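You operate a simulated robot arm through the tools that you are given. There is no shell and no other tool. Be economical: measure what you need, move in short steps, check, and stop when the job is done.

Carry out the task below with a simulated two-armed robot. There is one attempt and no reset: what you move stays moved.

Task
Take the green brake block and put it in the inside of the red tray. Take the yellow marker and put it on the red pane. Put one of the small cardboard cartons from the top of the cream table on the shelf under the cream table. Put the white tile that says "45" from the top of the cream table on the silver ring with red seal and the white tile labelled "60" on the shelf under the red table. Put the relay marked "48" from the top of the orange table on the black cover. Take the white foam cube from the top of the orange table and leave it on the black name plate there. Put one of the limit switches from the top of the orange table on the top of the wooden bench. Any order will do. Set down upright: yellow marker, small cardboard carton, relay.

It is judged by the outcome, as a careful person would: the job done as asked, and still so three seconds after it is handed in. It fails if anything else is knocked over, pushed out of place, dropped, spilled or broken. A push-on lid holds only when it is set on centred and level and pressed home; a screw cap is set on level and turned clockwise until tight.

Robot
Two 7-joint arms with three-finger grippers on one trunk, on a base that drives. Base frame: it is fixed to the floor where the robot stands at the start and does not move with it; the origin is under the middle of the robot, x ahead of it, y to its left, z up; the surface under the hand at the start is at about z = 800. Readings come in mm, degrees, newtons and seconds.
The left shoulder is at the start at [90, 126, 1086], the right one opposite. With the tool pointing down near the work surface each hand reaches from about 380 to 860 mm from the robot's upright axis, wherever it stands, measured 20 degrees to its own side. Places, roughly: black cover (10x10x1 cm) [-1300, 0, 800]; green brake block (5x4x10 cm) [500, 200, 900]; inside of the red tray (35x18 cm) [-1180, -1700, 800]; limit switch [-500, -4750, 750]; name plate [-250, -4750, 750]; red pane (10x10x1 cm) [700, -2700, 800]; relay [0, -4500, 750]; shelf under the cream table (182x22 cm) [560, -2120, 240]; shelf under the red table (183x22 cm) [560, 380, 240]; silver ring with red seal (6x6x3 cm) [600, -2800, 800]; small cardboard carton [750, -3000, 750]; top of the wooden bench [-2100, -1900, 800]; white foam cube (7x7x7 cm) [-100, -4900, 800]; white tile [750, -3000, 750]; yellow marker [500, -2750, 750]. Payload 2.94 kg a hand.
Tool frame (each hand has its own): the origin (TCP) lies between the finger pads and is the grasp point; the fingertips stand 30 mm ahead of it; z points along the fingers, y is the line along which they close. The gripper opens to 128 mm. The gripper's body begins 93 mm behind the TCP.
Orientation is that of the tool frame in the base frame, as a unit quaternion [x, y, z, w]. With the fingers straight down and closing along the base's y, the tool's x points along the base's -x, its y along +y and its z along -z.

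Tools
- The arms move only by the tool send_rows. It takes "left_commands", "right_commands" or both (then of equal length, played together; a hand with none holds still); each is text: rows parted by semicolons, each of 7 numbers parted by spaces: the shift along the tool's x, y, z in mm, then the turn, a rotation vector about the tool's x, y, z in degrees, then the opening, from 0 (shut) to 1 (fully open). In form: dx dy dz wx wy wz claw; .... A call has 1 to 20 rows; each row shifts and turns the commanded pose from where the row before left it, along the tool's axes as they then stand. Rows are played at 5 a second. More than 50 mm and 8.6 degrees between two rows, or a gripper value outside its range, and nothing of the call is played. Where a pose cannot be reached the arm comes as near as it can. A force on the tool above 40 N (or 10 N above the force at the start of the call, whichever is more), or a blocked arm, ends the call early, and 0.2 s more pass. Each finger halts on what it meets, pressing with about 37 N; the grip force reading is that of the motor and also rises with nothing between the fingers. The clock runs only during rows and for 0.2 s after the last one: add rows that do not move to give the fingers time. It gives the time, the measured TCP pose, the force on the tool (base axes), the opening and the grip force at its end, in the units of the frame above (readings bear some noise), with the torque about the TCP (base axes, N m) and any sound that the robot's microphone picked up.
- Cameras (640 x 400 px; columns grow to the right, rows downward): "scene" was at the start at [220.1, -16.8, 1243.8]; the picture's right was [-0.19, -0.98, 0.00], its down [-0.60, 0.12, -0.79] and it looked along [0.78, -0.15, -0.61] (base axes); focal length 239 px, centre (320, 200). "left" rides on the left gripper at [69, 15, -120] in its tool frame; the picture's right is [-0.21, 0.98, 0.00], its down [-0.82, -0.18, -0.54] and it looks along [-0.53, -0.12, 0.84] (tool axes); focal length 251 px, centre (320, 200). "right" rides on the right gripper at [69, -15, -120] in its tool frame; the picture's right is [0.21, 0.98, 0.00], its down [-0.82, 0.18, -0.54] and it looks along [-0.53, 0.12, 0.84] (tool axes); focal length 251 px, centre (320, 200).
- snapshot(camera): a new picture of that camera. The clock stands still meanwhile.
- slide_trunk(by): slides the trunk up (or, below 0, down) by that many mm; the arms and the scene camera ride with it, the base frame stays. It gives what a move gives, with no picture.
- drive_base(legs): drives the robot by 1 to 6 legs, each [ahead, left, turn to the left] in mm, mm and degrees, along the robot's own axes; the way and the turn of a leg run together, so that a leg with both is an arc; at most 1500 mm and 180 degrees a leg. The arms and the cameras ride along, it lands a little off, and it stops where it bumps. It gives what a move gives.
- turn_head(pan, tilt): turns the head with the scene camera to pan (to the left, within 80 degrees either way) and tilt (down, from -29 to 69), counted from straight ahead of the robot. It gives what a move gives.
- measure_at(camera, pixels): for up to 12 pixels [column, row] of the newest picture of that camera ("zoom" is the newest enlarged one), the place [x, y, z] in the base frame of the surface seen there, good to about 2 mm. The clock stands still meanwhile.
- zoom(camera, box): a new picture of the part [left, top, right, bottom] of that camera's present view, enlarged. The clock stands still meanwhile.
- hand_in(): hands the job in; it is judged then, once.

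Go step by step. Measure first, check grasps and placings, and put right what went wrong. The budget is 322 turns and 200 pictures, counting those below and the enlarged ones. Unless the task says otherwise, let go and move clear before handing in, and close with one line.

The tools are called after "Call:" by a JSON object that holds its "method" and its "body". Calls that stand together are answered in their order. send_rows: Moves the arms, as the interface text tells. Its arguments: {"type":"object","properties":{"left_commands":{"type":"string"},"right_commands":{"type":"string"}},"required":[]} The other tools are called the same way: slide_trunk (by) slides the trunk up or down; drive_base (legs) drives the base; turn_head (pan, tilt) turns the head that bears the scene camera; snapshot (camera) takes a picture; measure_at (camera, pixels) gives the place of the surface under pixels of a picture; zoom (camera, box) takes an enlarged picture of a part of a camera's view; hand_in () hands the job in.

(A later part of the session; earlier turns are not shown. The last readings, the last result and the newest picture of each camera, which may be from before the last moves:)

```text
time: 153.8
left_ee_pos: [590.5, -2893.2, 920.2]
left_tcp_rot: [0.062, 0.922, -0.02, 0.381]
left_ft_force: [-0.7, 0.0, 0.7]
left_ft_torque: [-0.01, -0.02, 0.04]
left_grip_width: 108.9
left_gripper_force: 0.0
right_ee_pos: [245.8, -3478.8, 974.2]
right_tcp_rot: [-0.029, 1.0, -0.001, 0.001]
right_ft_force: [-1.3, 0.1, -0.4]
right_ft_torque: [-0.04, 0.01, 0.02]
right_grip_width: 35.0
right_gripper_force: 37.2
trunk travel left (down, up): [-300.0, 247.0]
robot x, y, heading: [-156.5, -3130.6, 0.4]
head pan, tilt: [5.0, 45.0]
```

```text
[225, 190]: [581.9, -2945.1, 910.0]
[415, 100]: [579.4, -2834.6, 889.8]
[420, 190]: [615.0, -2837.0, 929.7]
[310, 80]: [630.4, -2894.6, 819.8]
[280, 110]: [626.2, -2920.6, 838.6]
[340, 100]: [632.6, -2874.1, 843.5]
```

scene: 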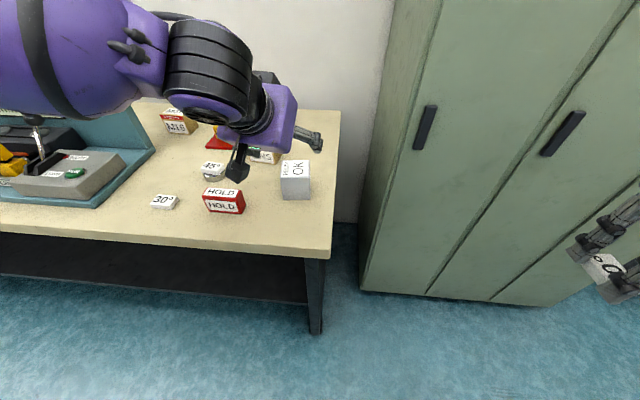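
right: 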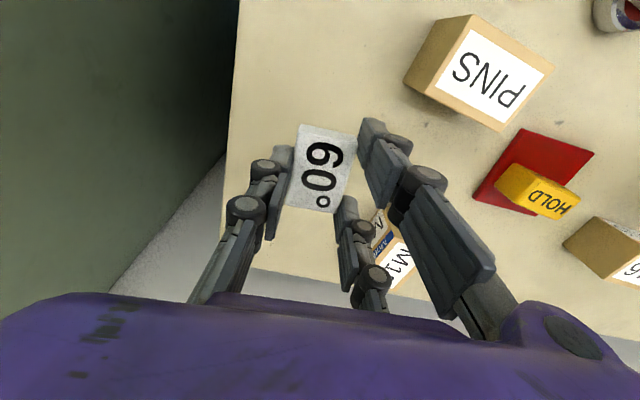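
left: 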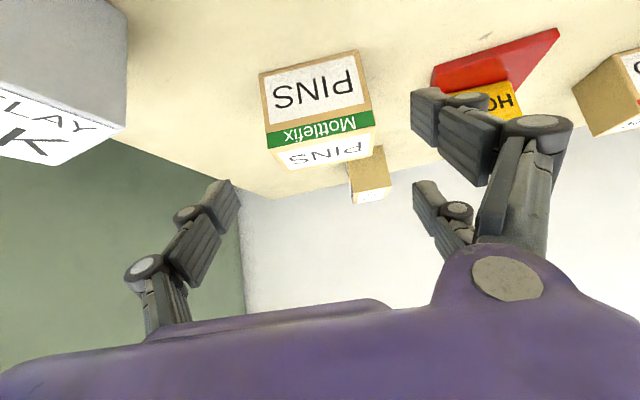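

Reachable now, and the fingers are centred on the carton. Moving in along the tool axis.

Call:
{"method": "send_rows", "body": {"left_commands": "2 0 30 0 0 0 0.85; 3 1 30 0 0 0 0.85; 0 0 15 0 0 0 0.85; 0 0 14 0 0 0 0.85; 0 0 0 0 0 0 0.85"}}

Call:
{"method": "snapshot", "body": {"camera": "left"}}

Call:
{"method": "zoom", "body": {"camera": "scene", "box": [180, 90, 340, 230]}}

```text
time: 155.0
left_ee_pos: [649.7, -2897.6, 853.1]
left_tcp_rot: [0.063, 0.922, -0.019, 0.382]
left_ft_force: [-0.6, -0.1, -0.2]
left_ft_torque: [0.01, 0.04, 0.02]
left_grip_width: 108.5
left_gripper_force: 0.1
right_ee_pos: [246.7, -3479.2, 972.7]
right_tcp_rot: [-0.03, 1.0, -0.002, 0.0]
right_ft_force: [0.2, 0.5, 0.3]
right_ft_torque: [0.04, -0.01, 0.05]
right_grip_width: 34.9
right_gripper_force: 36.4
trunk travel left (down, up): [-300.0, 247.0]
robot x, y, heading: [-157.0, -3133.8, 0.5]
head pan, tilt: [5.0, 45.0]
```

```text
119 pictures are left
```

left: 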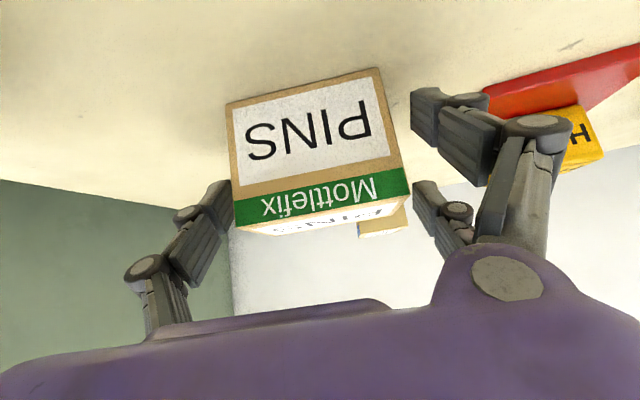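

```text
2.86 times, centred on (260, 160) of scene
```

zoom: 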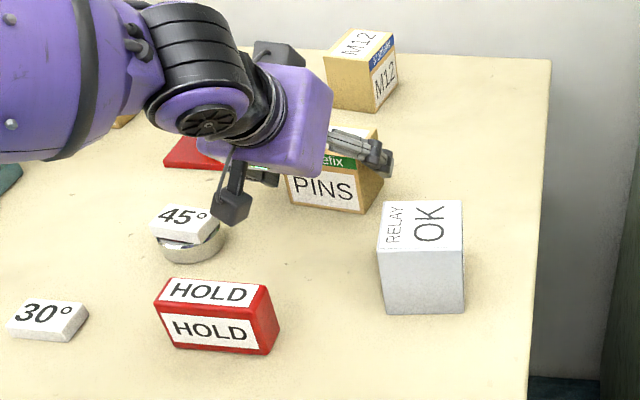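

Fingers straddle the carton. I'll close, then lift a little.

Call:
{"method": "send_rows", "body": {"left_commands": "0 0 0 0 0 0 0.75; 0 0 0 0 0 0 0.65; 0 0 0 0 0 0 0.55; 0 0 0 0 0 0 0.45; 0 0 0 0 0 0 0.4; 0 0 0 0 0 0 0.4"}}

Call:
{"method": "snapshot", "body": {"camera": "left"}}

```text
time: 156.4
left_ee_pos: [650.4, -2897.9, 852.9]
left_tcp_rot: [0.061, 0.922, -0.019, 0.381]
left_ft_force: [-0.9, 0.2, 1.3]
left_ft_torque: [-0.24, 0.11, 0.02]
left_grip_width: 84.5
left_gripper_force: 36.5
right_ee_pos: [247.2, -3478.8, 973.3]
right_tcp_rot: [-0.03, 1.0, -0.002, 0.0]
right_ft_force: [0.4, 0.0, -0.4]
right_ft_torque: [0.04, -0.02, 0.03]
right_grip_width: 34.4
right_gripper_force: 36.8
trunk travel left (down, up): [-300.0, 247.0]
robot x, y, heading: [-157.7, -3135.3, 0.4]
head pan, tilt: [5.0, 45.0]
```

```text
117 pictures are left
```

left: 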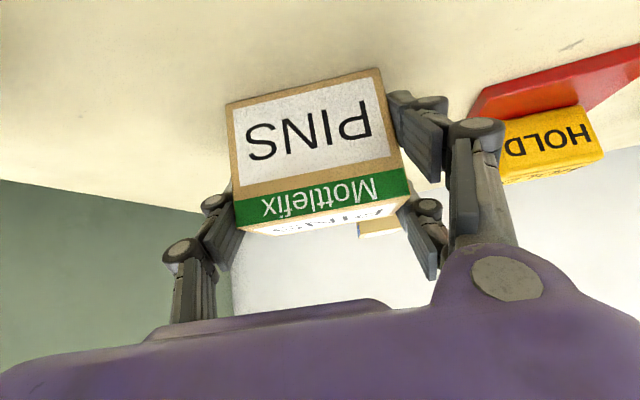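

Gripped at 84.5 mm. Lift straight up.

Call:
{"method": "send_rows", "body": {"left_commands": "-7 0 -7 0 0 0 0.4; -21 0.4 -21 0 0 0 0.4; -28 0.5 -28 0 0 0 0.4; -30 0.5 -30 0 0 0 0.4; 0 0 0 0 0 0 0.4"}}

Call:
{"method": "snapshot", "body": {"camera": "left"}}

Call:
{"method": "snapshot", "body": {"camera": "scene"}}

```text
time: 157.6
left_ee_pos: [651.0, -2898.6, 972.9]
left_tcp_rot: [0.062, 0.922, -0.02, 0.381]
left_ft_force: [0.8, -0.1, -5.4]
left_ft_torque: [-0.01, 0.05, 0.04]
left_grip_width: 84.7
left_gripper_force: 36.7
right_ee_pos: [248.3, -3477.7, 972.4]
right_tcp_rot: [-0.031, 1.0, -0.002, 0.0]
right_ft_force: [-0.6, 0.2, 0.7]
right_ft_torque: [-0.02, 0.01, 0.0]
right_grip_width: 34.9
right_gripper_force: 36.9
trunk travel left (down, up): [-300.0, 247.0]
robot x, y, heading: [-152.4, -3136.7, 0.7]
head pan, tilt: [5.0, 45.0]
```

```text
116 pictures are left
```

left: 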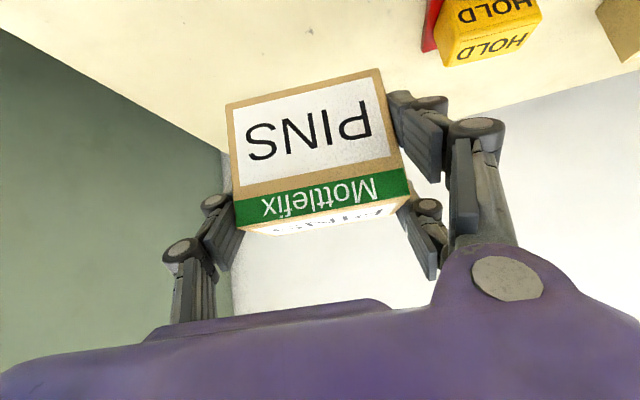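

```text
115 pictures are left
```

scene: 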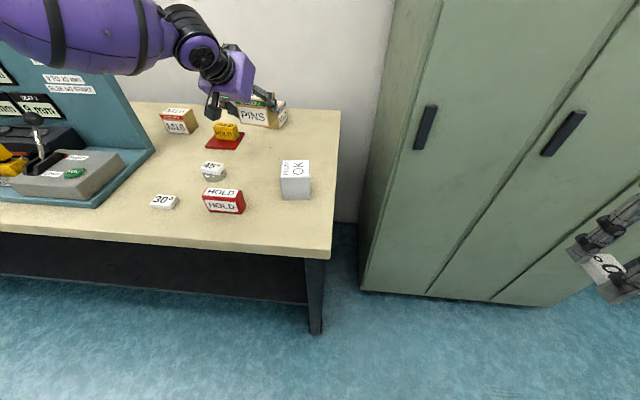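

Held securely (about 0.5 kg). I'll retract, back away from the table and look at the shelf.

Call:
{"method": "send_rows", "body": {"left_commands": "25.2 -4.7 -25.3 0 0 0 0.4; 25.2 -4.7 -25.3 0 0 0 0.4; 25.2 -4.7 -25.3 0 0 0 0.4; 25.2 -4.7 -25.3 0 0 0 0.4; 25.2 -4.7 -25.3 0 0 0 0.4; 0 0 0 0 0 0 0.4"}}

Call:
{"method": "drive_base", "body": {"legs": [[-330, 0, 0], [0, 300, 0]]}}

Call:
{"method": "slide_trunk", "body": {"by": -295}}

Call:
{"method": "turn_head", "body": {"pan": 5, "tilt": 35}}

Call:
{"method": "snapshot", "body": {"camera": "scene"}}

```text
time: 159.0
left_ee_pos: [471.0, -2898.9, 975.2]
left_tcp_rot: [0.062, 0.922, -0.019, 0.381]
left_ft_force: [0.4, 1.2, -4.8]
left_ft_torque: [0.0, 0.02, -0.01]
left_grip_width: 84.8
left_gripper_force: 36.8
right_ee_pos: [247.9, -3479.3, 972.5]
right_tcp_rot: [-0.03, 1.0, -0.001, 0.0]
right_ft_force: [0.3, 0.3, -0.6]
right_ft_torque: [0.0, 0.02, -0.03]
right_grip_width: 34.9
right_gripper_force: 37.2
trunk travel left (down, up): [-300.0, 247.0]
robot x, y, heading: [-157.6, -3133.6, 0.5]
head pan, tilt: [5.0, 45.0]
```

```text
time: 164.0
left_ee_pos: [138.3, -2602.2, 975.1]
left_tcp_rot: [0.062, 0.922, -0.02, 0.381]
left_ft_force: [-0.3, -0.1, -4.0]
left_ft_torque: [0.01, 0.07, -0.03]
left_grip_width: 85.2
left_gripper_force: 36.8
right_ee_pos: [-84.3, -3181.4, 972.8]
right_tcp_rot: [-0.032, 0.999, -0.002, 0.001]
right_ft_force: [-0.3, 0.4, -0.1]
right_ft_torque: [0.0, 0.02, 0.02]
right_grip_width: 34.4
right_gripper_force: 36.9
trunk travel left (down, up): [-300.0, 247.0]
robot x, y, heading: [-483.5, -2839.4, 0.7]
head pan, tilt: [5.0, 45.0]
```

```text
time: 166.9
left_ee_pos: [138.9, -2601.5, 680.3]
left_tcp_rot: [0.061, 0.922, -0.019, 0.382]
left_ft_force: [0.2, 0.0, -4.0]
left_ft_torque: [0.03, 0.03, -0.01]
left_grip_width: 84.8
left_gripper_force: 36.8
right_ee_pos: [-82.9, -3182.3, 677.7]
right_tcp_rot: [-0.032, 0.999, -0.002, 0.001]
right_ft_force: [0.1, -0.2, -1.0]
right_ft_torque: [0.05, -0.01, -0.01]
right_grip_width: 35.1
right_gripper_force: 36.5
trunk travel left (down, up): [-5.0, 542.0]
robot x, y, heading: [-488.8, -2834.0, 0.7]
head pan, tilt: [5.0, 45.0]
```

```text
time: 167.7
left_ee_pos: [139.5, -2600.4, 679.5]
left_tcp_rot: [0.061, 0.922, -0.019, 0.381]
left_ft_force: [-0.4, -0.1, -3.9]
left_ft_torque: [0.02, 0.09, -0.02]
left_grip_width: 85.0
left_gripper_force: 37.4
right_ee_pos: [-82.4, -3181.7, 677.4]
right_tcp_rot: [-0.032, 0.999, -0.002, 0.001]
right_ft_force: [-0.7, -0.4, -0.5]
right_ft_torque: [0.01, -0.02, 0.03]
right_grip_width: 34.5
right_gripper_force: 37.1
trunk travel left (down, up): [-5.0, 542.0]
robot x, y, heading: [-484.1, -2833.7, 0.8]
head pan, tilt: [5.0, 35.0]
```

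```text
114 pictures are left
```

scene: 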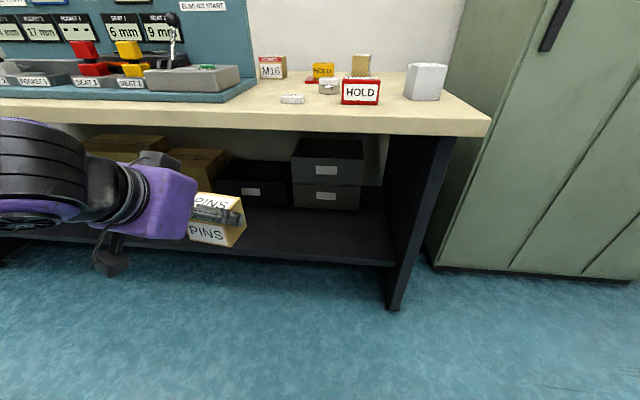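

The shelf is open in front of the boxes (e.g. (300,228)). I'll measure the surface, its edges, the boxes and the tabletop's underside.

Call:
{"method": "measure_at", "body": {"camera": "scene", "pixels": [[300, 225], [300, 250], [300, 258], [300, 264], [350, 220], [360, 250], [330, 205], [300, 130], [300, 140], [270, 200], [390, 262], [280, 240]]}}

```text
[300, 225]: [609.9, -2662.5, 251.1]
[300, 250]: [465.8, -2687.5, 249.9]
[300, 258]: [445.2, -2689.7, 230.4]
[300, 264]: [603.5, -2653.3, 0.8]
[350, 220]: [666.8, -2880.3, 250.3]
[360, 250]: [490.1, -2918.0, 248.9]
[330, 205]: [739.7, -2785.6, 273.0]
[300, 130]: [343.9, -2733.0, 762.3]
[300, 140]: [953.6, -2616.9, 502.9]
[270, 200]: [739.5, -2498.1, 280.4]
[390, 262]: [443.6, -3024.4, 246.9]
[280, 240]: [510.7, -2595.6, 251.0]
```

Shelf top is z≈250, x 448–740 free. I'll lower the carton in front of the table with the arm, then drive in.

Call:
{"method": "send_rows", "body": {"left_commands": "24 -0.4 24 0 0 0 0.4; 24 -0.4 24 0 0 0 0.4; 24 -0.4 24 0 0 0 0.4; 24 -0.4 24 0 0 0 0.4; 24 -0.4 24 0 0 0 0.4; 24 -0.4 24 0 0 0 0.4; 24 -0.4 24 0 0 0 0.4; 24 -0.4 24 0 0 0 0.4; 24 -0.4 24 0 0 0 0.4; 0 0 0 0 0 0 0.4"}}

Call:
{"method": "snapshot", "body": {"camera": "scene"}}

```text
time: 169.9
left_ee_pos: [139.2, -2599.7, 374.0]
left_tcp_rot: [0.061, 0.922, -0.019, 0.382]
left_ft_force: [-0.5, -0.7, -4.9]
left_ft_torque: [0.0, 0.04, -0.01]
left_grip_width: 84.8
left_gripper_force: 37.3
right_ee_pos: [-82.3, -3182.2, 677.9]
right_tcp_rot: [-0.033, 0.999, -0.002, 0.001]
right_ft_force: [0.2, 0.2, 0.3]
right_ft_torque: [0.0, 0.0, 0.05]
right_grip_width: 34.7
right_gripper_force: 36.8
trunk travel left (down, up): [-5.0, 542.0]
robot x, y, heading: [-487.0, -2838.6, 0.8]
head pan, tilt: [5.0, 35.0]
```

```text
113 pictures are left
```

scene: 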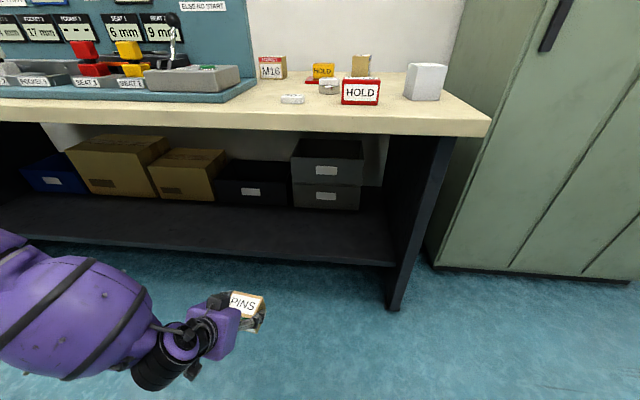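

The arm is low and clear. I'll strafe right 60 and drive in 300, then look.

Call:
{"method": "drive_base", "body": {"legs": [[0, -60, 0], [300, 0, 0]]}}

Call:
{"method": "snapshot", "body": {"camera": "scene"}}

Call:
{"method": "snapshot", "body": {"camera": "left"}}

```text
time: 172.7
left_ee_pos: [435.6, -2654.9, 373.5]
left_tcp_rot: [0.061, 0.922, -0.019, 0.381]
left_ft_force: [0.9, -0.2, -5.2]
left_ft_torque: [0.0, 0.03, -0.01]
left_grip_width: 84.8
left_gripper_force: 37.4
right_ee_pos: [216.0, -3237.3, 678.2]
right_tcp_rot: [-0.033, 0.999, -0.002, 0.0]
right_ft_force: [0.9, -0.6, -0.3]
right_ft_torque: [0.01, 0.01, 0.04]
right_grip_width: 34.8
right_gripper_force: 36.4
trunk travel left (down, up): [-5.0, 542.0]
robot x, y, heading: [-191.7, -2894.1, 0.9]
head pan, tilt: [5.0, 35.0]
```

```text
112 pictures are left
```

scene: 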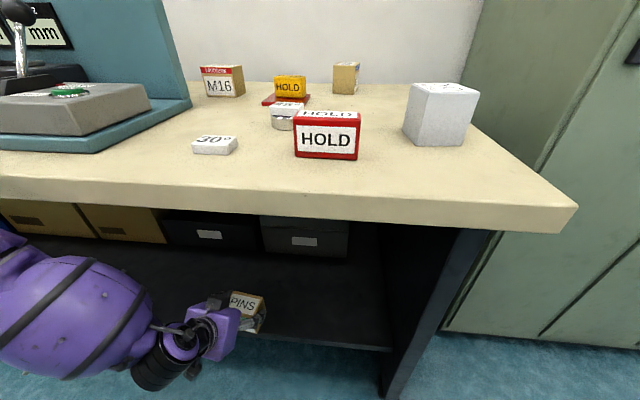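

```text
111 pictures are left
```

left: 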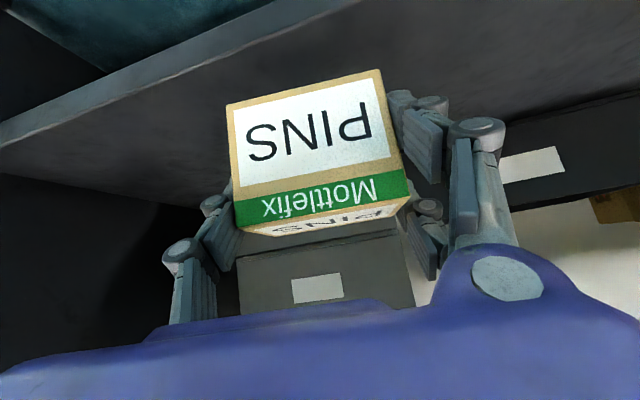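

Clear so far. 115 mm more, then lower.

Call:
{"method": "drive_base", "body": {"legs": [[115, 0, 0]]}}

Call:
{"method": "send_rows", "body": {"left_commands": "17 -0.3 17 0 0 0 0.4; 17 -0.3 17 0 0 0 0.4; 7 0 7 0 0 0 0.4; 3 0 3 0 0 0 0.4; 0 0 0 0 0 0 0.4"}}

Call:
{"method": "snapshot", "body": {"camera": "scene"}}

```text
time: 173.8
left_ee_pos: [468.3, -2645.8, 361.8]
left_tcp_rot: [0.057, 0.932, -0.014, 0.357]
left_ft_force: [0.9, 0.0, -4.0]
left_ft_torque: [-0.01, 0.04, 0.01]
left_grip_width: 84.7
left_gripper_force: 37.2
right_ee_pos: [278.0, -3237.1, 680.5]
right_tcp_rot: [-0.038, 0.999, 0.0, 0.005]
right_ft_force: [-0.3, 0.5, -0.1]
right_ft_torque: [0.01, 0.01, -0.01]
right_grip_width: 34.8
right_gripper_force: 37.0
trunk travel left (down, up): [-5.0, 542.0]
robot x, y, heading: [-125.2, -2893.5, 1.3]
head pan, tilt: [5.0, 35.0]
stopped in leg 1: the robot was blocked; the commanded pose is now the measured one
```

```text
time: 175.0
left_ee_pos: [459.8, -2631.8, 314.5]
left_tcp_rot: [0.047, 0.929, -0.003, 0.368]
left_ft_force: [0.8, 0.1, -4.7]
left_ft_torque: [-0.04, 0.06, 0.01]
left_grip_width: 84.8
left_gripper_force: 37.0
right_ee_pos: [270.8, -3237.8, 684.6]
right_tcp_rot: [-0.04, 0.999, 0.002, 0.014]
right_ft_force: [0.0, -0.2, -0.4]
right_ft_torque: [0.02, 0.03, -0.02]
right_grip_width: 34.6
right_gripper_force: 36.0
trunk travel left (down, up): [-5.0, 542.0]
robot x, y, heading: [-124.3, -2895.9, 1.8]
head pan, tilt: [5.0, 35.0]
```

```text
110 pictures are left
```

scene: 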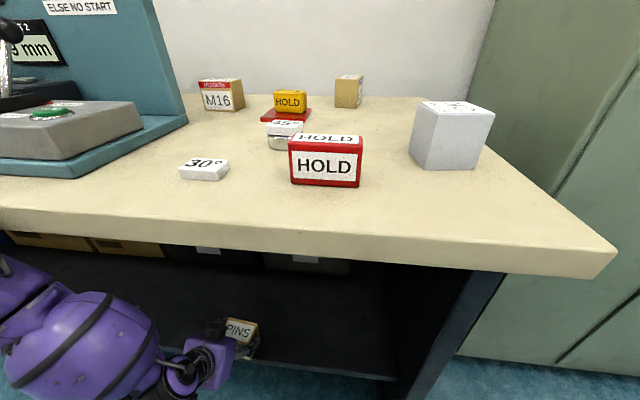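

The drive was blocked at robot x=−125 and the left arm was pushed back about 30 mm. I'll find what touched before moving on.

Call:
{"method": "measure_at", "body": {"camera": "scene", "pixels": [[20, 280], [60, 290], [90, 300], [10, 240], [130, 320], [190, 350], [215, 360], [240, 330], [30, 330], [60, 225], [5, 265]]}}

Call:
{"method": "turn_head", "body": {"pan": 35, "tilt": 50}}

Call:
{"method": "snapshot", "body": {"camera": "scene"}}

```text
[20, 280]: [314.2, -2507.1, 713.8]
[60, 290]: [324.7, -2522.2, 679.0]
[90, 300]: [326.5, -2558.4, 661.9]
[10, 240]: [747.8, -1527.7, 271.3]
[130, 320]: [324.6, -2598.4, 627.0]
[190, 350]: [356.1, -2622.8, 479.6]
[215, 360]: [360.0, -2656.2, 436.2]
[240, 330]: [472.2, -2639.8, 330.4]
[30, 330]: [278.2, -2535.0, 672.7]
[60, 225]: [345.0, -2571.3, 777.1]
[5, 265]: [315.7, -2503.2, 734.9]
```

```text
time: 175.9
left_ee_pos: [460.6, -2632.1, 315.6]
left_tcp_rot: [0.048, 0.929, -0.003, 0.367]
left_ft_force: [-0.1, 0.4, -4.6]
left_ft_torque: [0.04, 0.03, -0.05]
left_grip_width: 84.6
left_gripper_force: 37.2
right_ee_pos: [270.4, -3237.0, 685.6]
right_tcp_rot: [-0.042, 0.999, 0.002, 0.013]
right_ft_force: [0.4, 0.1, -0.4]
right_ft_torque: [-0.01, -0.03, 0.0]
right_grip_width: 34.6
right_gripper_force: 37.1
trunk travel left (down, up): [-5.0, 542.0]
robot x, y, heading: [-119.3, -2896.9, 2.0]
head pan, tilt: [35.0, 50.0]
```

```text
109 pictures are left
```

scene: 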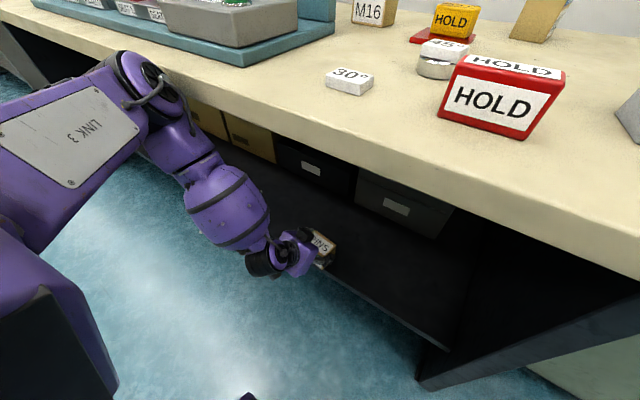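

The left elbow met the table's front edge at z≈790. I'll raise slightly, back off, and extend the arm instead of driving.

Call:
{"method": "drive_base", "body": {"legs": [[-70, 0, -1.3]]}}

Call:
{"method": "snapshot", "body": {"camera": "scene"}}

```text
time: 176.9
left_ee_pos: [401.3, -2659.7, 294.5]
left_tcp_rot: [0.069, 0.933, -0.021, 0.352]
left_ft_force: [-1.0, -4.6, 7.5]
left_ft_torque: [-0.01, -0.42, -0.19]
left_grip_width: 84.8
left_gripper_force: 36.5
right_ee_pos: [205.1, -3244.7, 678.0]
right_tcp_rot: [-0.025, 1.0, -0.002, 0.001]
right_ft_force: [0.8, 1.4, -0.3]
right_ft_torque: [-0.03, -0.02, 0.02]
right_grip_width: 34.7
right_gripper_force: 37.4
trunk travel left (down, up): [-5.0, 542.0]
robot x, y, heading: [-192.0, -2895.3, 0.1]
head pan, tilt: [35.0, 50.0]
```

```text
108 pictures are left
```

scene: 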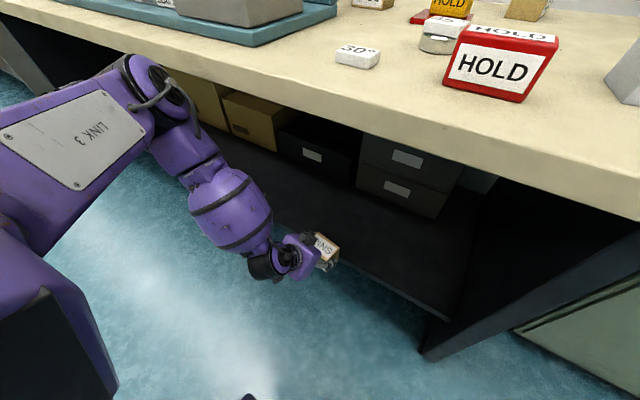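

The arm sprang lower when freed and the carton may be brushing the shelf's front edge. I'll lift it and back it off, restoring the pitch.

Call:
{"method": "send_rows", "body": {"left_commands": "-5 -1 -15 0 0 0 0.4; -10 -1.2 -30 0 0 0 0.4; -12 -1.2 -35 0 -3.6 0 0.4; 0 0 0 0 0 0 0.4"}}

Call:
{"method": "snapshot", "body": {"camera": "left"}}

Call:
{"method": "zoom", "body": {"camera": "scene", "box": [180, 180, 400, 320]}}

```text
time: 177.9
left_ee_pos: [367.4, -2659.6, 372.4]
left_tcp_rot: [0.068, 0.921, -0.022, 0.382]
left_ft_force: [-0.7, -0.3, -4.5]
left_ft_torque: [-0.02, 0.05, 0.04]
left_grip_width: 84.6
left_gripper_force: 37.0
right_ee_pos: [205.5, -3245.5, 678.0]
right_tcp_rot: [-0.026, 1.0, -0.001, 0.001]
right_ft_force: [0.0, 0.4, 0.0]
right_ft_torque: [0.01, -0.02, -0.01]
right_grip_width: 34.8
right_gripper_force: 37.2
trunk travel left (down, up): [-5.0, 542.0]
robot x, y, heading: [-191.9, -2895.3, -0.0]
head pan, tilt: [35.0, 50.0]
```

```text
107 pictures are left
```

left: 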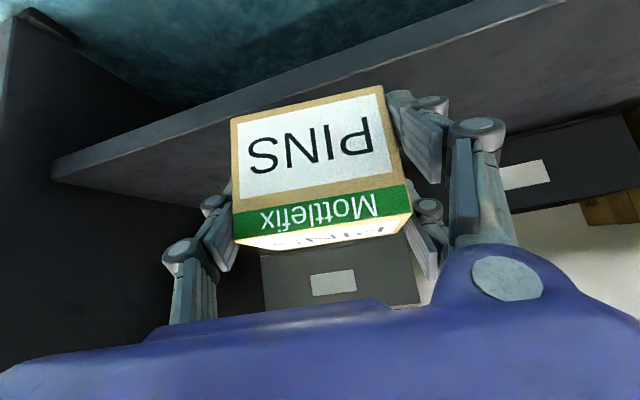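

```text
2.86 times, centred on (290, 250) of scene
```

zoom: 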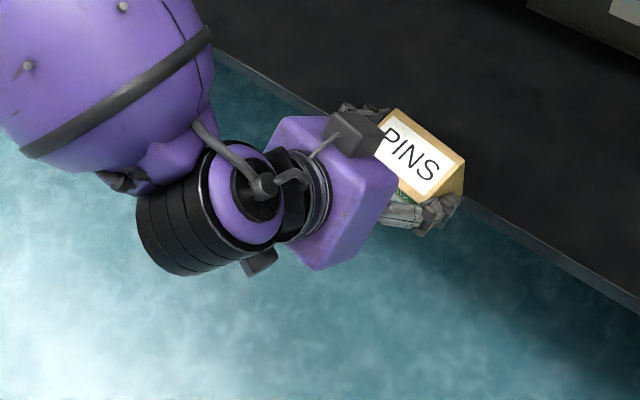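

The carton may have shifted a little in the fingers. I'll measure its front face and top to check its tilt.

Call:
{"method": "measure_at", "body": {"camera": "left", "pixels": [[245, 130], [375, 100], [250, 200], [390, 175], [310, 115], [320, 190], [270, 235], [400, 220], [330, 240], [240, 240], [395, 232]]}}

```text
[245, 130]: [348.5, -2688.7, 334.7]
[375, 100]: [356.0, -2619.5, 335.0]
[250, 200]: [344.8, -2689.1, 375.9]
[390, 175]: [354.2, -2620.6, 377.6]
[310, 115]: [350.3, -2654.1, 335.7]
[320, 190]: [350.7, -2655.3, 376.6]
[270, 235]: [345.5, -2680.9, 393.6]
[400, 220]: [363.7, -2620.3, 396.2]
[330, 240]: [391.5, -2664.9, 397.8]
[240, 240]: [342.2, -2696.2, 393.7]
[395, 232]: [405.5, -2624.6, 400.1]
```

Only about 3° off, which will settle on contact. I'll back the base up 70 mm more so the elbow stays clear, then extend the arm onto the shelf.

Call:
{"method": "drive_base", "body": {"legs": [[-75, 0, 0]]}}

Call:
{"method": "send_rows", "body": {"left_commands": "-20.6 4.2 20.7 0 0 0 0.4; -20.6 4.2 20.7 0 0 0 0.4; -20.6 4.2 20.7 0 0 0 0.4; -20.6 4.2 20.7 0 0 0 0.4; -20.6 4.2 20.7 0 0 0 0.4; -20.6 4.2 20.7 0 0 0 0.4; -20.6 4.2 20.7 0 0 0 0.4; 0 0 0 0 0 0 0.4"}}

Call:
{"method": "snapshot", "body": {"camera": "scene"}}

```text
time: 179.0
left_ee_pos: [294.6, -2660.4, 371.2]
left_tcp_rot: [0.068, 0.922, -0.023, 0.38]
left_ft_force: [-0.3, 0.6, -4.9]
left_ft_torque: [0.0, 0.06, 0.02]
left_grip_width: 84.6
left_gripper_force: 37.0
right_ee_pos: [131.7, -3245.1, 678.5]
right_tcp_rot: [-0.026, 1.0, -0.001, 0.001]
right_ft_force: [0.6, -0.7, -0.5]
right_ft_torque: [0.0, 0.0, 0.04]
right_grip_width: 34.7
right_gripper_force: 37.0
trunk travel left (down, up): [-5.0, 542.0]
robot x, y, heading: [-266.8, -2894.6, -0.2]
head pan, tilt: [35.0, 50.0]
```

```text
time: 180.8
left_ee_pos: [500.3, -2660.4, 370.9]
left_tcp_rot: [0.067, 0.922, -0.023, 0.381]
left_ft_force: [0.5, 0.0, -4.0]
left_ft_torque: [-0.03, 0.01, 0.0]
left_grip_width: 84.9
left_gripper_force: 36.7
right_ee_pos: [131.3, -3244.7, 677.4]
right_tcp_rot: [-0.026, 1.0, -0.002, 0.0]
right_ft_force: [0.0, -0.5, -0.8]
right_ft_torque: [-0.01, -0.01, 0.04]
right_grip_width: 34.8
right_gripper_force: 37.2
trunk travel left (down, up): [-5.0, 542.0]
robot x, y, heading: [-267.1, -2894.3, -0.1]
head pan, tilt: [35.0, 50.0]
```

```text
105 pictures are left
```

scene: 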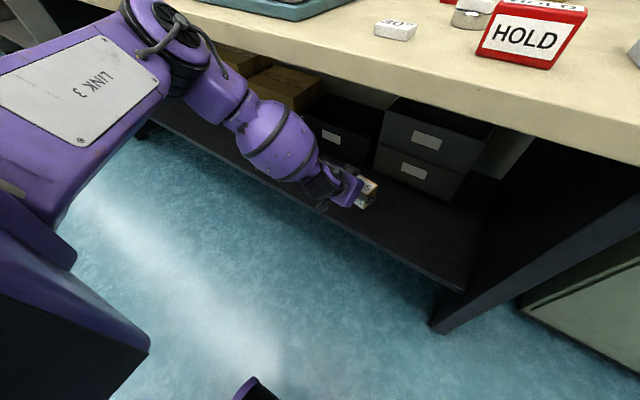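

Arm's in at x=500. Checking the elbow's gap to the table edge.

Call:
{"method": "measure_at", "body": {"camera": "scene", "pixels": [[200, 40], [185, 15], [215, 75], [150, 20], [230, 100], [260, 10]]}}

```text
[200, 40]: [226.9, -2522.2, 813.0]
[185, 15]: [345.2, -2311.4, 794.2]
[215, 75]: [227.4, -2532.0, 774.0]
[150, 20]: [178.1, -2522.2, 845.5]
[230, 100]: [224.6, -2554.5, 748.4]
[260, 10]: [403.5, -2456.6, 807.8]
```

110 mm of clearance. I'll go 20 mm deeper and lower to the shelf.

Call:
{"method": "send_rows", "body": {"left_commands": "-14 2.8 14 0 0 0 0.4; 17 -0.3 17 0 0 0 0.4; 17 -0.3 17 0 0 0 0.4; 10 -0.2 10 0 0 0 0.4; 4 0 4 0 0 0 0.4; 2 0 2 0 0 0 0.4; 0 0 0 0 0 0 0.4"}}

Call:
{"method": "snapshot", "body": {"camera": "left"}}

```text
time: 182.4
left_ee_pos: [504.3, -2646.3, 324.0]
left_tcp_rot: [0.068, 0.922, -0.024, 0.38]
left_ft_force: [0.6, 0.5, -4.0]
left_ft_torque: [0.0, 0.03, -0.01]
left_grip_width: 84.9
left_gripper_force: 37.0
left hand out of reach, approached as far as the arm can: row 3, 4, 5
right_ee_pos: [131.2, -3245.6, 678.1]
right_tcp_rot: [-0.027, 1.0, -0.002, 0.001]
right_ft_force: [0.3, -0.5, -0.7]
right_ft_torque: [0.03, -0.01, 0.0]
right_grip_width: 34.9
right_gripper_force: 37.1
trunk travel left (down, up): [-5.0, 542.0]
robot x, y, heading: [-264.1, -2893.5, 0.2]
head pan, tilt: [35.0, 50.0]
```

```text
104 pictures are left
```

left: 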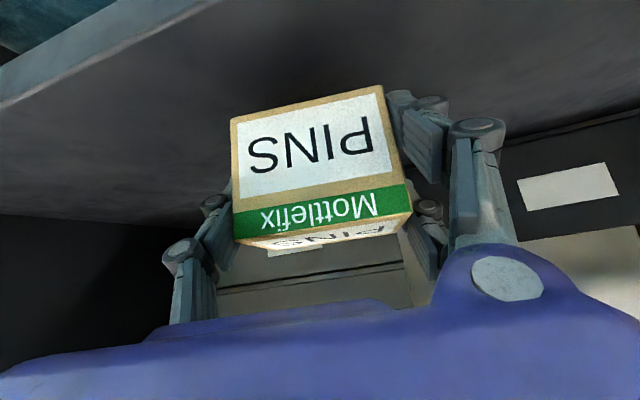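

Just out of reach at z=324. I'll drive 45 mm ahead (elbow has room) and continue lowering.

Call:
{"method": "drive_base", "body": {"legs": [[45, 0, 0]]}}

Call:
{"method": "send_rows", "body": {"left_commands": "15.5 -5 -1.3 0 0 0 0.4; 8 -0.2 8 0 0 0 0.4; 4 0 4 0 0 0 0.4; 0 0 0 0 0 0 0.4"}}

```text
time: 183.3
left_ee_pos: [549.4, -2645.4, 323.3]
left_tcp_rot: [0.069, 0.922, -0.024, 0.38]
left_ft_force: [0.5, -0.1, -4.4]
left_ft_torque: [0.03, 0.04, -0.02]
left_grip_width: 84.9
left_gripper_force: 37.2
right_ee_pos: [176.3, -3243.8, 677.6]
right_tcp_rot: [-0.026, 1.0, -0.002, 0.0]
right_ft_force: [-0.6, -0.5, -1.2]
right_ft_torque: [-0.01, 0.03, -0.01]
right_grip_width: 35.2
right_gripper_force: 36.5
trunk travel left (down, up): [-5.0, 542.0]
robot x, y, heading: [-222.1, -2892.3, 0.0]
head pan, tilt: [35.0, 50.0]
```

```text
time: 184.3
left_ee_pos: [529.2, -2642.8, 310.5]
left_tcp_rot: [0.069, 0.922, -0.023, 0.38]
left_ft_force: [-1.0, 0.3, -5.1]
left_ft_torque: [0.0, 0.05, -0.01]
left_grip_width: 84.6
left_gripper_force: 37.3
left hand out of reach, approached as far as the arm can: row 1, 2, 3
right_ee_pos: [176.1, -3245.1, 677.1]
right_tcp_rot: [-0.026, 1.0, -0.002, 0.001]
right_ft_force: [-0.3, 0.0, -1.0]
right_ft_torque: [0.03, -0.01, 0.03]
right_grip_width: 35.1
right_gripper_force: 36.9
trunk travel left (down, up): [-5.0, 542.0]
robot x, y, heading: [-219.7, -2891.9, 0.2]
head pan, tilt: [35.0, 50.0]
```

Still too stretched. I'll pull the hand back 55 mm relative to the base and drive ahead 50 to compensate.

Call:
{"method": "send_rows", "body": {"left_commands": "19 -4 -19 0 0 0 0.4; 19 -4 -19 0 0 0 0.4; 0 0 0 0 0 0 0.4"}}

Call:
{"method": "drive_base", "body": {"legs": [[50, 0, 0]]}}

Call:
{"method": "send_rows", "body": {"left_commands": "4 0 4 0 0 0 0.4; 4 0 4 0 0 0 0.4; 0 0 0 0 0 0 0.4"}}

Call:
{"method": "snapshot", "body": {"camera": "scene"}}

```text
time: 185.1
left_ee_pos: [474.1, -2642.0, 310.1]
left_tcp_rot: [0.069, 0.922, -0.024, 0.381]
left_ft_force: [-0.2, -0.1, -4.0]
left_ft_torque: [-0.01, 0.04, 0.0]
left_grip_width: 84.6
left_gripper_force: 37.3
right_ee_pos: [176.9, -3244.5, 677.8]
right_tcp_rot: [-0.026, 1.0, -0.001, 0.0]
right_ft_force: [1.9, -0.7, -0.9]
right_ft_torque: [0.03, 0.03, -0.02]
right_grip_width: 34.8
right_gripper_force: 36.5
trunk travel left (down, up): [-5.0, 542.0]
robot x, y, heading: [-226.4, -2894.4, 0.0]
head pan, tilt: [35.0, 50.0]
```

```text
time: 186.0
left_ee_pos: [523.5, -2642.5, 310.5]
left_tcp_rot: [0.068, 0.922, -0.023, 0.38]
left_ft_force: [-0.2, 1.0, -4.4]
left_ft_torque: [0.0, 0.04, 0.0]
left_grip_width: 84.5
left_gripper_force: 36.9
right_ee_pos: [227.3, -3243.7, 676.7]
right_tcp_rot: [-0.026, 1.0, -0.001, -0.001]
right_ft_force: [0.7, 0.7, -0.3]
right_ft_torque: [-0.01, 0.0, 0.0]
right_grip_width: 34.9
right_gripper_force: 36.9
trunk travel left (down, up): [-5.0, 542.0]
robot x, y, heading: [-170.6, -2894.8, 0.2]
head pan, tilt: [35.0, 50.0]
```

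```text
time: 186.8
left_ee_pos: [524.4, -2642.0, 300.3]
left_tcp_rot: [0.068, 0.922, -0.024, 0.381]
left_ft_force: [0.2, 0.4, -5.0]
left_ft_torque: [0.02, 0.05, 0.02]
left_grip_width: 84.6
left_gripper_force: 37.2
right_ee_pos: [226.0, -3243.7, 676.1]
right_tcp_rot: [-0.026, 1.0, -0.002, 0.001]
right_ft_force: [0.5, -0.5, -0.5]
right_ft_torque: [-0.04, 0.02, 0.0]
right_grip_width: 35.2
right_gripper_force: 37.2
trunk travel left (down, up): [-5.0, 542.0]
robot x, y, heading: [-172.7, -2893.6, 0.0]
head pan, tilt: [35.0, 50.0]
```

```text
103 pictures are left
```

scene: 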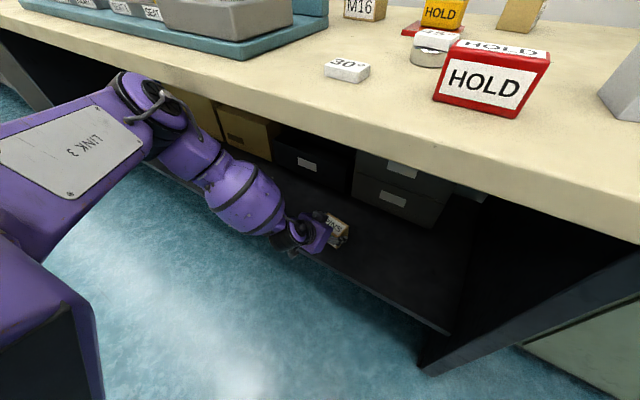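

Reachable now, not touching yet. Small steps down to contact.

Call:
{"method": "send_rows", "body": {"left_commands": "1.5 0 1.5 0 0 0 0.4; 1.5 0 1.5 0 0 0 0.4; 1.5 0 1.5 0 0 0 0.4; 0 0 0 0 0 0 0.4"}}

Call:
{"method": "snapshot", "body": {"camera": "left"}}

```text
time: 187.8
left_ee_pos: [524.9, -2641.7, 296.4]
left_tcp_rot: [0.068, 0.921, -0.024, 0.383]
left_ft_force: [-0.1, 3.2, 17.3]
left_ft_torque: [-0.7, 0.53, -0.1]
left_grip_width: 84.6
left_gripper_force: 37.1
right_ee_pos: [225.3, -3244.6, 678.1]
right_tcp_rot: [-0.027, 1.0, -0.001, 0.003]
right_ft_force: [-0.8, 0.5, 0.3]
right_ft_torque: [0.03, 0.02, -0.02]
right_grip_width: 34.8
right_gripper_force: 37.3
trunk travel left (down, up): [-5.0, 542.0]
robot x, y, heading: [-173.4, -2892.6, 0.4]
head pan, tilt: [35.0, 50.0]
```

```text
102 pictures are left
```

left: 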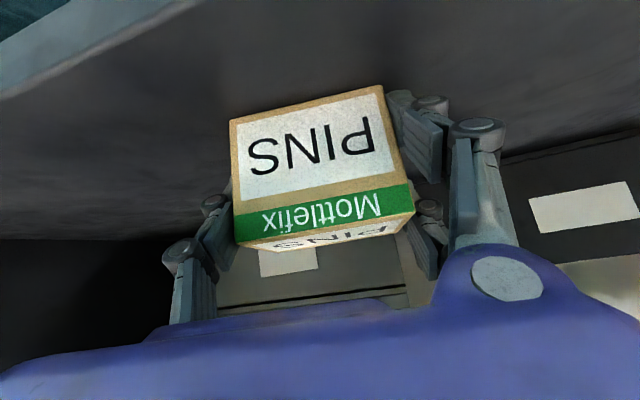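

Contact (17 N). Release and back out along the tool axis.

Call:
{"method": "send_rows", "body": {"left_commands": "0 0 0 0 0 0 0.68; 0 0 0 0 0 0 0.75; 0 0 0 0 0 0 0.85; 0 0 0 0 0 0 0.85; 0 0 -20 0 0 0 0.85; 0 0 -40 0 0 0 0.85; 0 0 -40 0 0 0 0.85; 0 0 -20 0 0 0 0.85; 0 0 0 0 0 0 0.85"}}

Call:
{"method": "snapshot", "body": {"camera": "left"}}

Call:
{"method": "snapshot", "body": {"camera": "scene"}}

```text
time: 189.8
left_ee_pos: [439.6, -2631.2, 378.3]
left_tcp_rot: [0.068, 0.922, -0.022, 0.38]
left_ft_force: [-0.2, -0.3, 0.1]
left_ft_torque: [0.02, -0.01, -0.02]
left_grip_width: 109.0
left_gripper_force: 0.0
right_ee_pos: [225.0, -3244.5, 677.5]
right_tcp_rot: [-0.026, 1.0, -0.001, 0.001]
right_ft_force: [-0.3, 0.3, -1.1]
right_ft_torque: [0.01, 0.02, 0.01]
right_grip_width: 34.7
right_gripper_force: 37.1
trunk travel left (down, up): [-5.0, 542.0]
robot x, y, heading: [-170.4, -2895.5, -0.0]
head pan, tilt: [35.0, 50.0]
```

```text
101 pictures are left
```

left: 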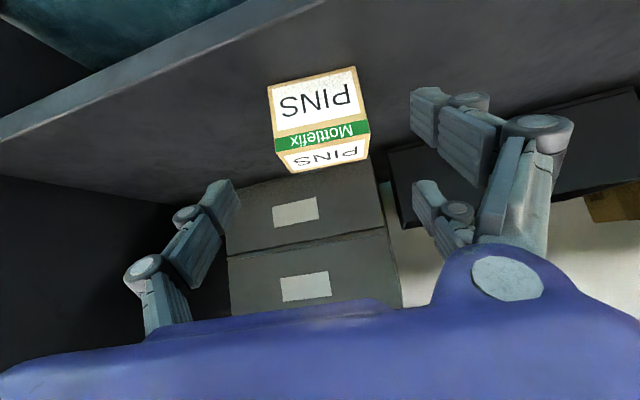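

```text
100 pictures are left
```

scene: 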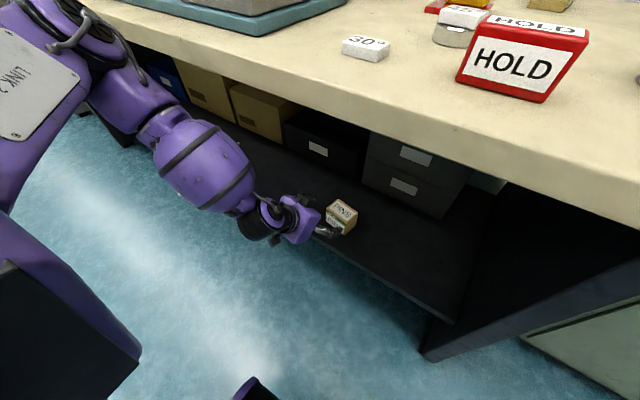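

The carton stands upright on the shelf. I'll back out and drive up the aisle to the red table with the 60 tile.

Call:
{"method": "drive_base", "body": {"legs": [[-300, 0, 0], [0, 1450, 0], [0, 1450, 0]]}}

Call:
{"method": "turn_head", "body": {"pan": -15, "tilt": 38}}

Call:
{"method": "snapshot", "body": {"camera": "scene"}}

```text
time: 216.6
left_ee_pos: [168.3, 235.7, 378.5]
left_tcp_rot: [0.075, 0.921, -0.026, 0.381]
left_ft_force: [0.5, -0.5, -0.3]
left_ft_torque: [0.03, -0.02, -0.03]
left_grip_width: 108.8
left_gripper_force: 0.1
right_ee_pos: [-55.4, -375.8, 678.1]
right_tcp_rot: [-0.019, 1.0, -0.002, 0.0]
right_ft_force: [-0.4, -0.1, 0.3]
right_ft_torque: [0.01, 0.0, -0.01]
right_grip_width: 35.0
right_gripper_force: 37.1
trunk travel left (down, up): [-5.0, 542.0]
robot x, y, heading: [-447.2, -18.7, -0.8]
head pan, tilt: [35.0, 50.0]
```

```text
time: 217.8
left_ee_pos: [167.9, 235.8, 380.0]
left_tcp_rot: [0.074, 0.921, -0.026, 0.381]
left_ft_force: [-0.1, 0.4, -0.4]
left_ft_torque: [-0.02, 0.03, 0.01]
left_grip_width: 108.8
left_gripper_force: 0.0
right_ee_pos: [-54.9, -375.7, 677.4]
right_tcp_rot: [-0.019, 1.0, -0.002, 0.001]
right_ft_force: [0.9, -0.9, 0.7]
right_ft_torque: [0.04, 0.02, 0.01]
right_grip_width: 34.8
right_gripper_force: 36.9
trunk travel left (down, up): [-5.0, 542.0]
robot x, y, heading: [-446.6, -21.2, -0.7]
head pan, tilt: [-15.0, 38.0]
```

```text
99 pictures are left
```

scene: 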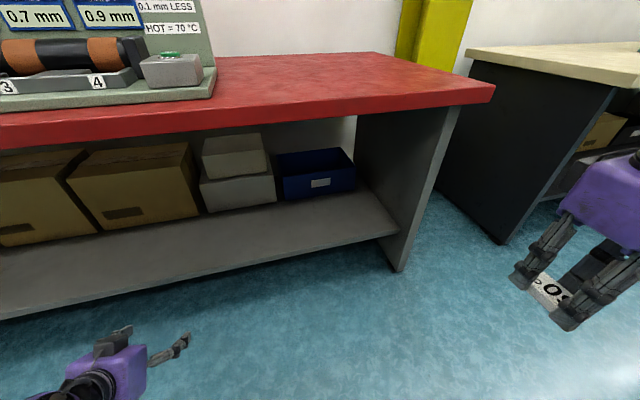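

The red table's shelf is grey, clear in front of the boxes. I'll measure it.

Call:
{"method": "measure_at", "body": {"camera": "scene", "pixels": [[250, 235], [250, 258], [250, 262], [340, 215], [380, 225], [250, 125], [250, 112], [240, 205], [310, 195], [150, 260], [395, 235], [300, 230]]}}

```text
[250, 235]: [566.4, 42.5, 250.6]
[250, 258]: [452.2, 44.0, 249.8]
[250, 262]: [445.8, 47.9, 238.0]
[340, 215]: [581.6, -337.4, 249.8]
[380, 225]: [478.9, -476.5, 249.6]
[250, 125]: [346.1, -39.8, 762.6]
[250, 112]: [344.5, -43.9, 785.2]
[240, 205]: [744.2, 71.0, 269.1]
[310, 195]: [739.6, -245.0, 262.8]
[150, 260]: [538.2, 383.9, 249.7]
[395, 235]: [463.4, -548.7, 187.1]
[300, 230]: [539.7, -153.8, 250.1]
```

Same layout as the cream table: shelf z=250, front edge x=447. I'll extend the right hand forward and down here in free space to test the posture.

Call:
{"method": "send_rows", "body": {"right_commands": "-36 22 24 0 0 0 0; -36 22 24 0 0 0 0; -36 22 24 0 0 0 0; -36 22 24 0 0 0 0; -36 22 24 0 0 0 0; -36 22 24 0 0 0 0; -36 22 24 0 0 0 0; 0 0 45 0 0 0 0; 0 0 45 0 0 0 0; 0 0 45 0 0 0 0; 0 0 45 0 0 0 0; 0 0 0 0 0 0 0"}}

Call:
{"method": "turn_head", "body": {"pan": -40, "tilt": 50}}

Call:
{"method": "snapshot", "body": {"camera": "scene"}}

```text
time: 220.3
left_ee_pos: [168.6, 235.9, 379.2]
left_tcp_rot: [0.075, 0.921, -0.026, 0.381]
left_ft_force: [-0.4, 0.2, 0.2]
left_ft_torque: [0.0, -0.02, -0.02]
left_grip_width: 108.8
left_gripper_force: 0.0
right_ee_pos: [192.7, -211.7, 374.9]
right_tcp_rot: [-0.019, 1.0, -0.002, 0.001]
right_ft_force: [-0.9, -0.2, 0.5]
right_ft_torque: [0.0, 0.01, 0.0]
right_grip_width: 34.8
right_gripper_force: 36.9
right hand out of reach, approached as far as the arm can: row 11
trunk travel left (down, up): [-5.0, 542.0]
robot x, y, heading: [-445.7, -18.4, -0.5]
head pan, tilt: [-15.0, 38.0]
```

```text
time: 221.2
left_ee_pos: [169.3, 234.8, 378.5]
left_tcp_rot: [0.074, 0.921, -0.026, 0.38]
left_ft_force: [0.1, 0.4, 0.9]
left_ft_torque: [0.0, -0.01, 0.0]
left_grip_width: 109.0
left_gripper_force: 0.1
right_ee_pos: [193.5, -211.3, 376.2]
right_tcp_rot: [-0.018, 1.0, -0.001, 0.001]
right_ft_force: [-0.3, 0.0, 0.1]
right_ft_torque: [-0.01, 0.0, -0.04]
right_grip_width: 34.7
right_gripper_force: 37.4
trunk travel left (down, up): [-5.0, 542.0]
robot x, y, heading: [-447.0, -17.6, -0.8]
head pan, tilt: [-40.0, 50.0]
```

```text
98 pictures are left
```

scene: 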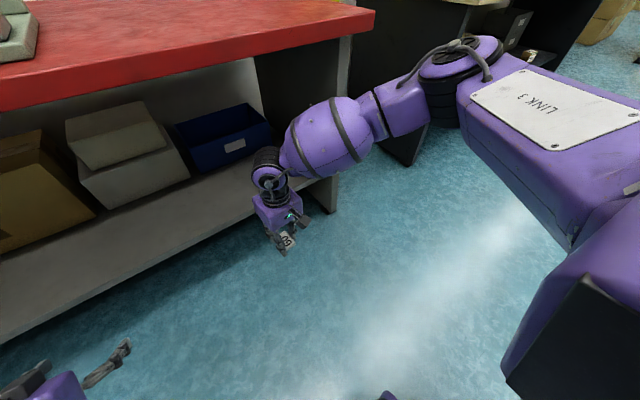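

It stops at z=375. I'll see if it goes lower closer in.

Call:
{"method": "send_rows", "body": {"right_commands": "40 0 0 0 0 0 0; 40 0 0 0 0 0 0; 0 0 30 0 0 0 0; 0 0 30 0 0 0 0; 0 0 30 0 0 0 0; 0 0 0 0 0 0 0"}}

```text
time: 222.6
left_ee_pos: [169.1, 236.6, 380.0]
left_tcp_rot: [0.074, 0.921, -0.026, 0.38]
left_ft_force: [-1.3, 0.2, -0.1]
left_ft_torque: [-0.01, -0.02, 0.01]
left_grip_width: 108.6
left_gripper_force: 0.0
right_ee_pos: [109.8, -220.9, 289.6]
right_tcp_rot: [-0.019, 1.0, 0.0, 0.002]
right_ft_force: [-0.6, 0.0, -0.5]
right_ft_torque: [-0.01, 0.0, 0.01]
right_grip_width: 34.7
right_gripper_force: 37.0
right hand out of reach, approached as far as the arm can: row 5
trunk travel left (down, up): [-5.0, 542.0]
robot x, y, heading: [-449.2, -23.1, -0.5]
head pan, tilt: [-40.0, 50.0]
```

z=290 works at rel x≈559. I'll check where the elbow is.

Call:
{"method": "snapshot", "body": {"camera": "scene"}}

Call:
{"method": "measure_at", "body": {"camera": "scene", "pixels": [[420, 80], [440, 65], [470, 45], [400, 110], [430, 110], [330, 130], [350, 100], [290, 200], [500, 60]]}}

```text
97 pictures are left
```

scene: 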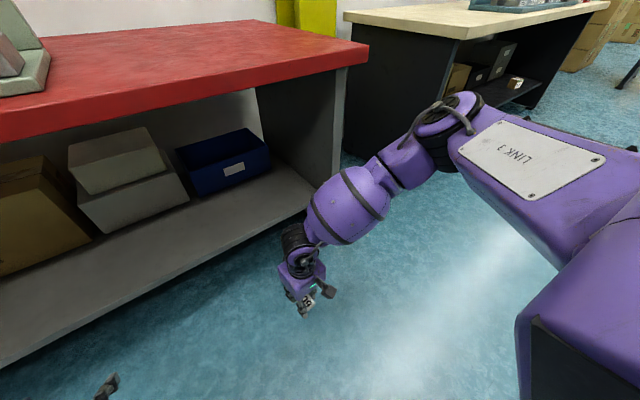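

```text
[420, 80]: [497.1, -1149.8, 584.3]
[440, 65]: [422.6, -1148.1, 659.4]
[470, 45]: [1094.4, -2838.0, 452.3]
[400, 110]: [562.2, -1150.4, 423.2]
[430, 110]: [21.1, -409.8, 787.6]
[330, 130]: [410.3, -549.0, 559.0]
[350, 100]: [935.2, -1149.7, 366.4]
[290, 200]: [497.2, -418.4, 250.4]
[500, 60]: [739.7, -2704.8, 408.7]
```

The elbow sits at rel x≈470, so a vertical hand at rel 559 would put it into the table edge. A modest forward pitch (about 22°) gives more reach; I'll test that posture here.

Call:
{"method": "send_rows", "body": {"right_commands": "0 0 -40 0 0 0 0; -30 0 0 0 -7.5 0 0; -30 0 0 0 -7.5 0 0; -30 0 0 0 -7.5 0 0; -9 0 22 0 0 0 0; -9 0 22 0 0 0 0; 0 0 0 0 0 0 0"}}

Call:
{"method": "snapshot", "body": {"camera": "scene"}}

```text
time: 224.2
left_ee_pos: [169.5, 234.8, 379.5]
left_tcp_rot: [0.073, 0.921, -0.025, 0.381]
left_ft_force: [1.2, 0.3, -0.9]
left_ft_torque: [0.0, -0.02, 0.01]
left_grip_width: 108.9
left_gripper_force: 0.1
right_ee_pos: [226.4, -224.3, 316.6]
right_tcp_rot: [-0.019, 0.98, 0.002, 0.196]
right_ft_force: [-0.4, -0.9, -0.2]
right_ft_torque: [0.0, 0.01, 0.0]
right_grip_width: 34.8
right_gripper_force: 36.9
right hand out of reach, approached as far as the arm can: row 6
trunk travel left (down, up): [-5.0, 542.0]
robot x, y, heading: [-444.0, -19.4, -0.7]
head pan, tilt: [-40.0, 50.0]
```

```text
96 pictures are left
```

scene: 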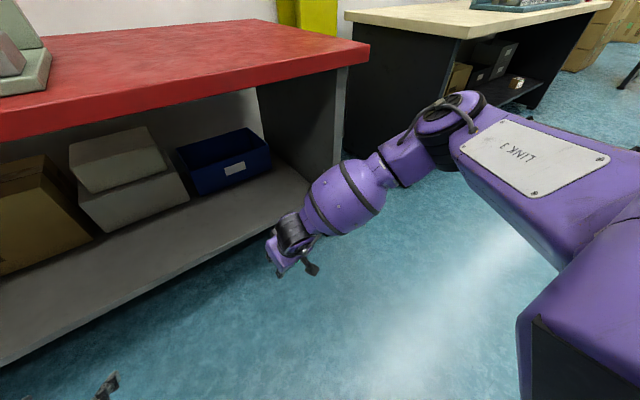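

Now rel x=670 at z=317. I'll test a slightly closer and lower pose (rel 635, z≈289).

Call:
{"method": "send_rows", "body": {"right_commands": "21.5 0 6.2 0 0 0 0; 21.5 0 6.2 0 0 0 0; 0 0 0 0 0 0 0"}}

Call:
{"method": "snapshot", "body": {"camera": "right"}}

Call:
{"method": "snapshot", "body": {"camera": "scene"}}

```text
time: 225.0
left_ee_pos: [169.3, 235.3, 379.0]
left_tcp_rot: [0.075, 0.921, -0.027, 0.381]
left_ft_force: [0.2, 0.1, 0.9]
left_ft_torque: [0.0, 0.0, 0.0]
left_grip_width: 108.8
left_gripper_force: 0.1
right_ee_pos: [188.6, -229.4, 291.1]
right_tcp_rot: [-0.019, 0.98, 0.003, 0.196]
right_ft_force: [-0.8, 0.7, -0.3]
right_ft_torque: [0.0, -0.01, -0.03]
right_grip_width: 34.8
right_gripper_force: 37.1
right hand out of reach, approached as far as the arm can: row 2
trunk travel left (down, up): [-5.0, 542.0]
robot x, y, heading: [-447.6, -22.0, -0.8]
head pan, tilt: [-40.0, 50.0]
```

```text
95 pictures are left
```

right: 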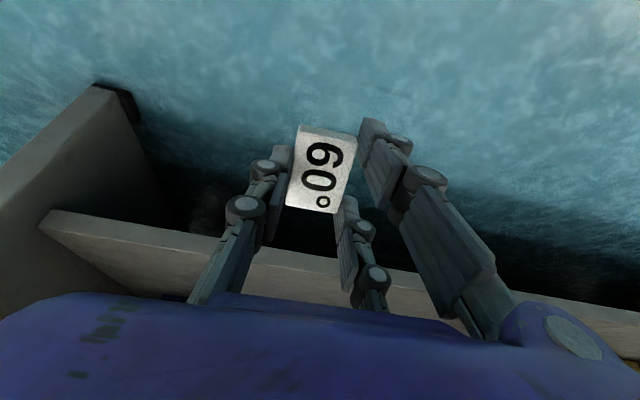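

```text
94 pictures are left
```

scene: 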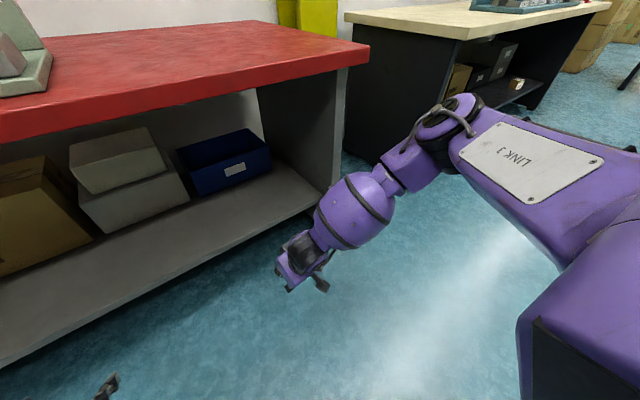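

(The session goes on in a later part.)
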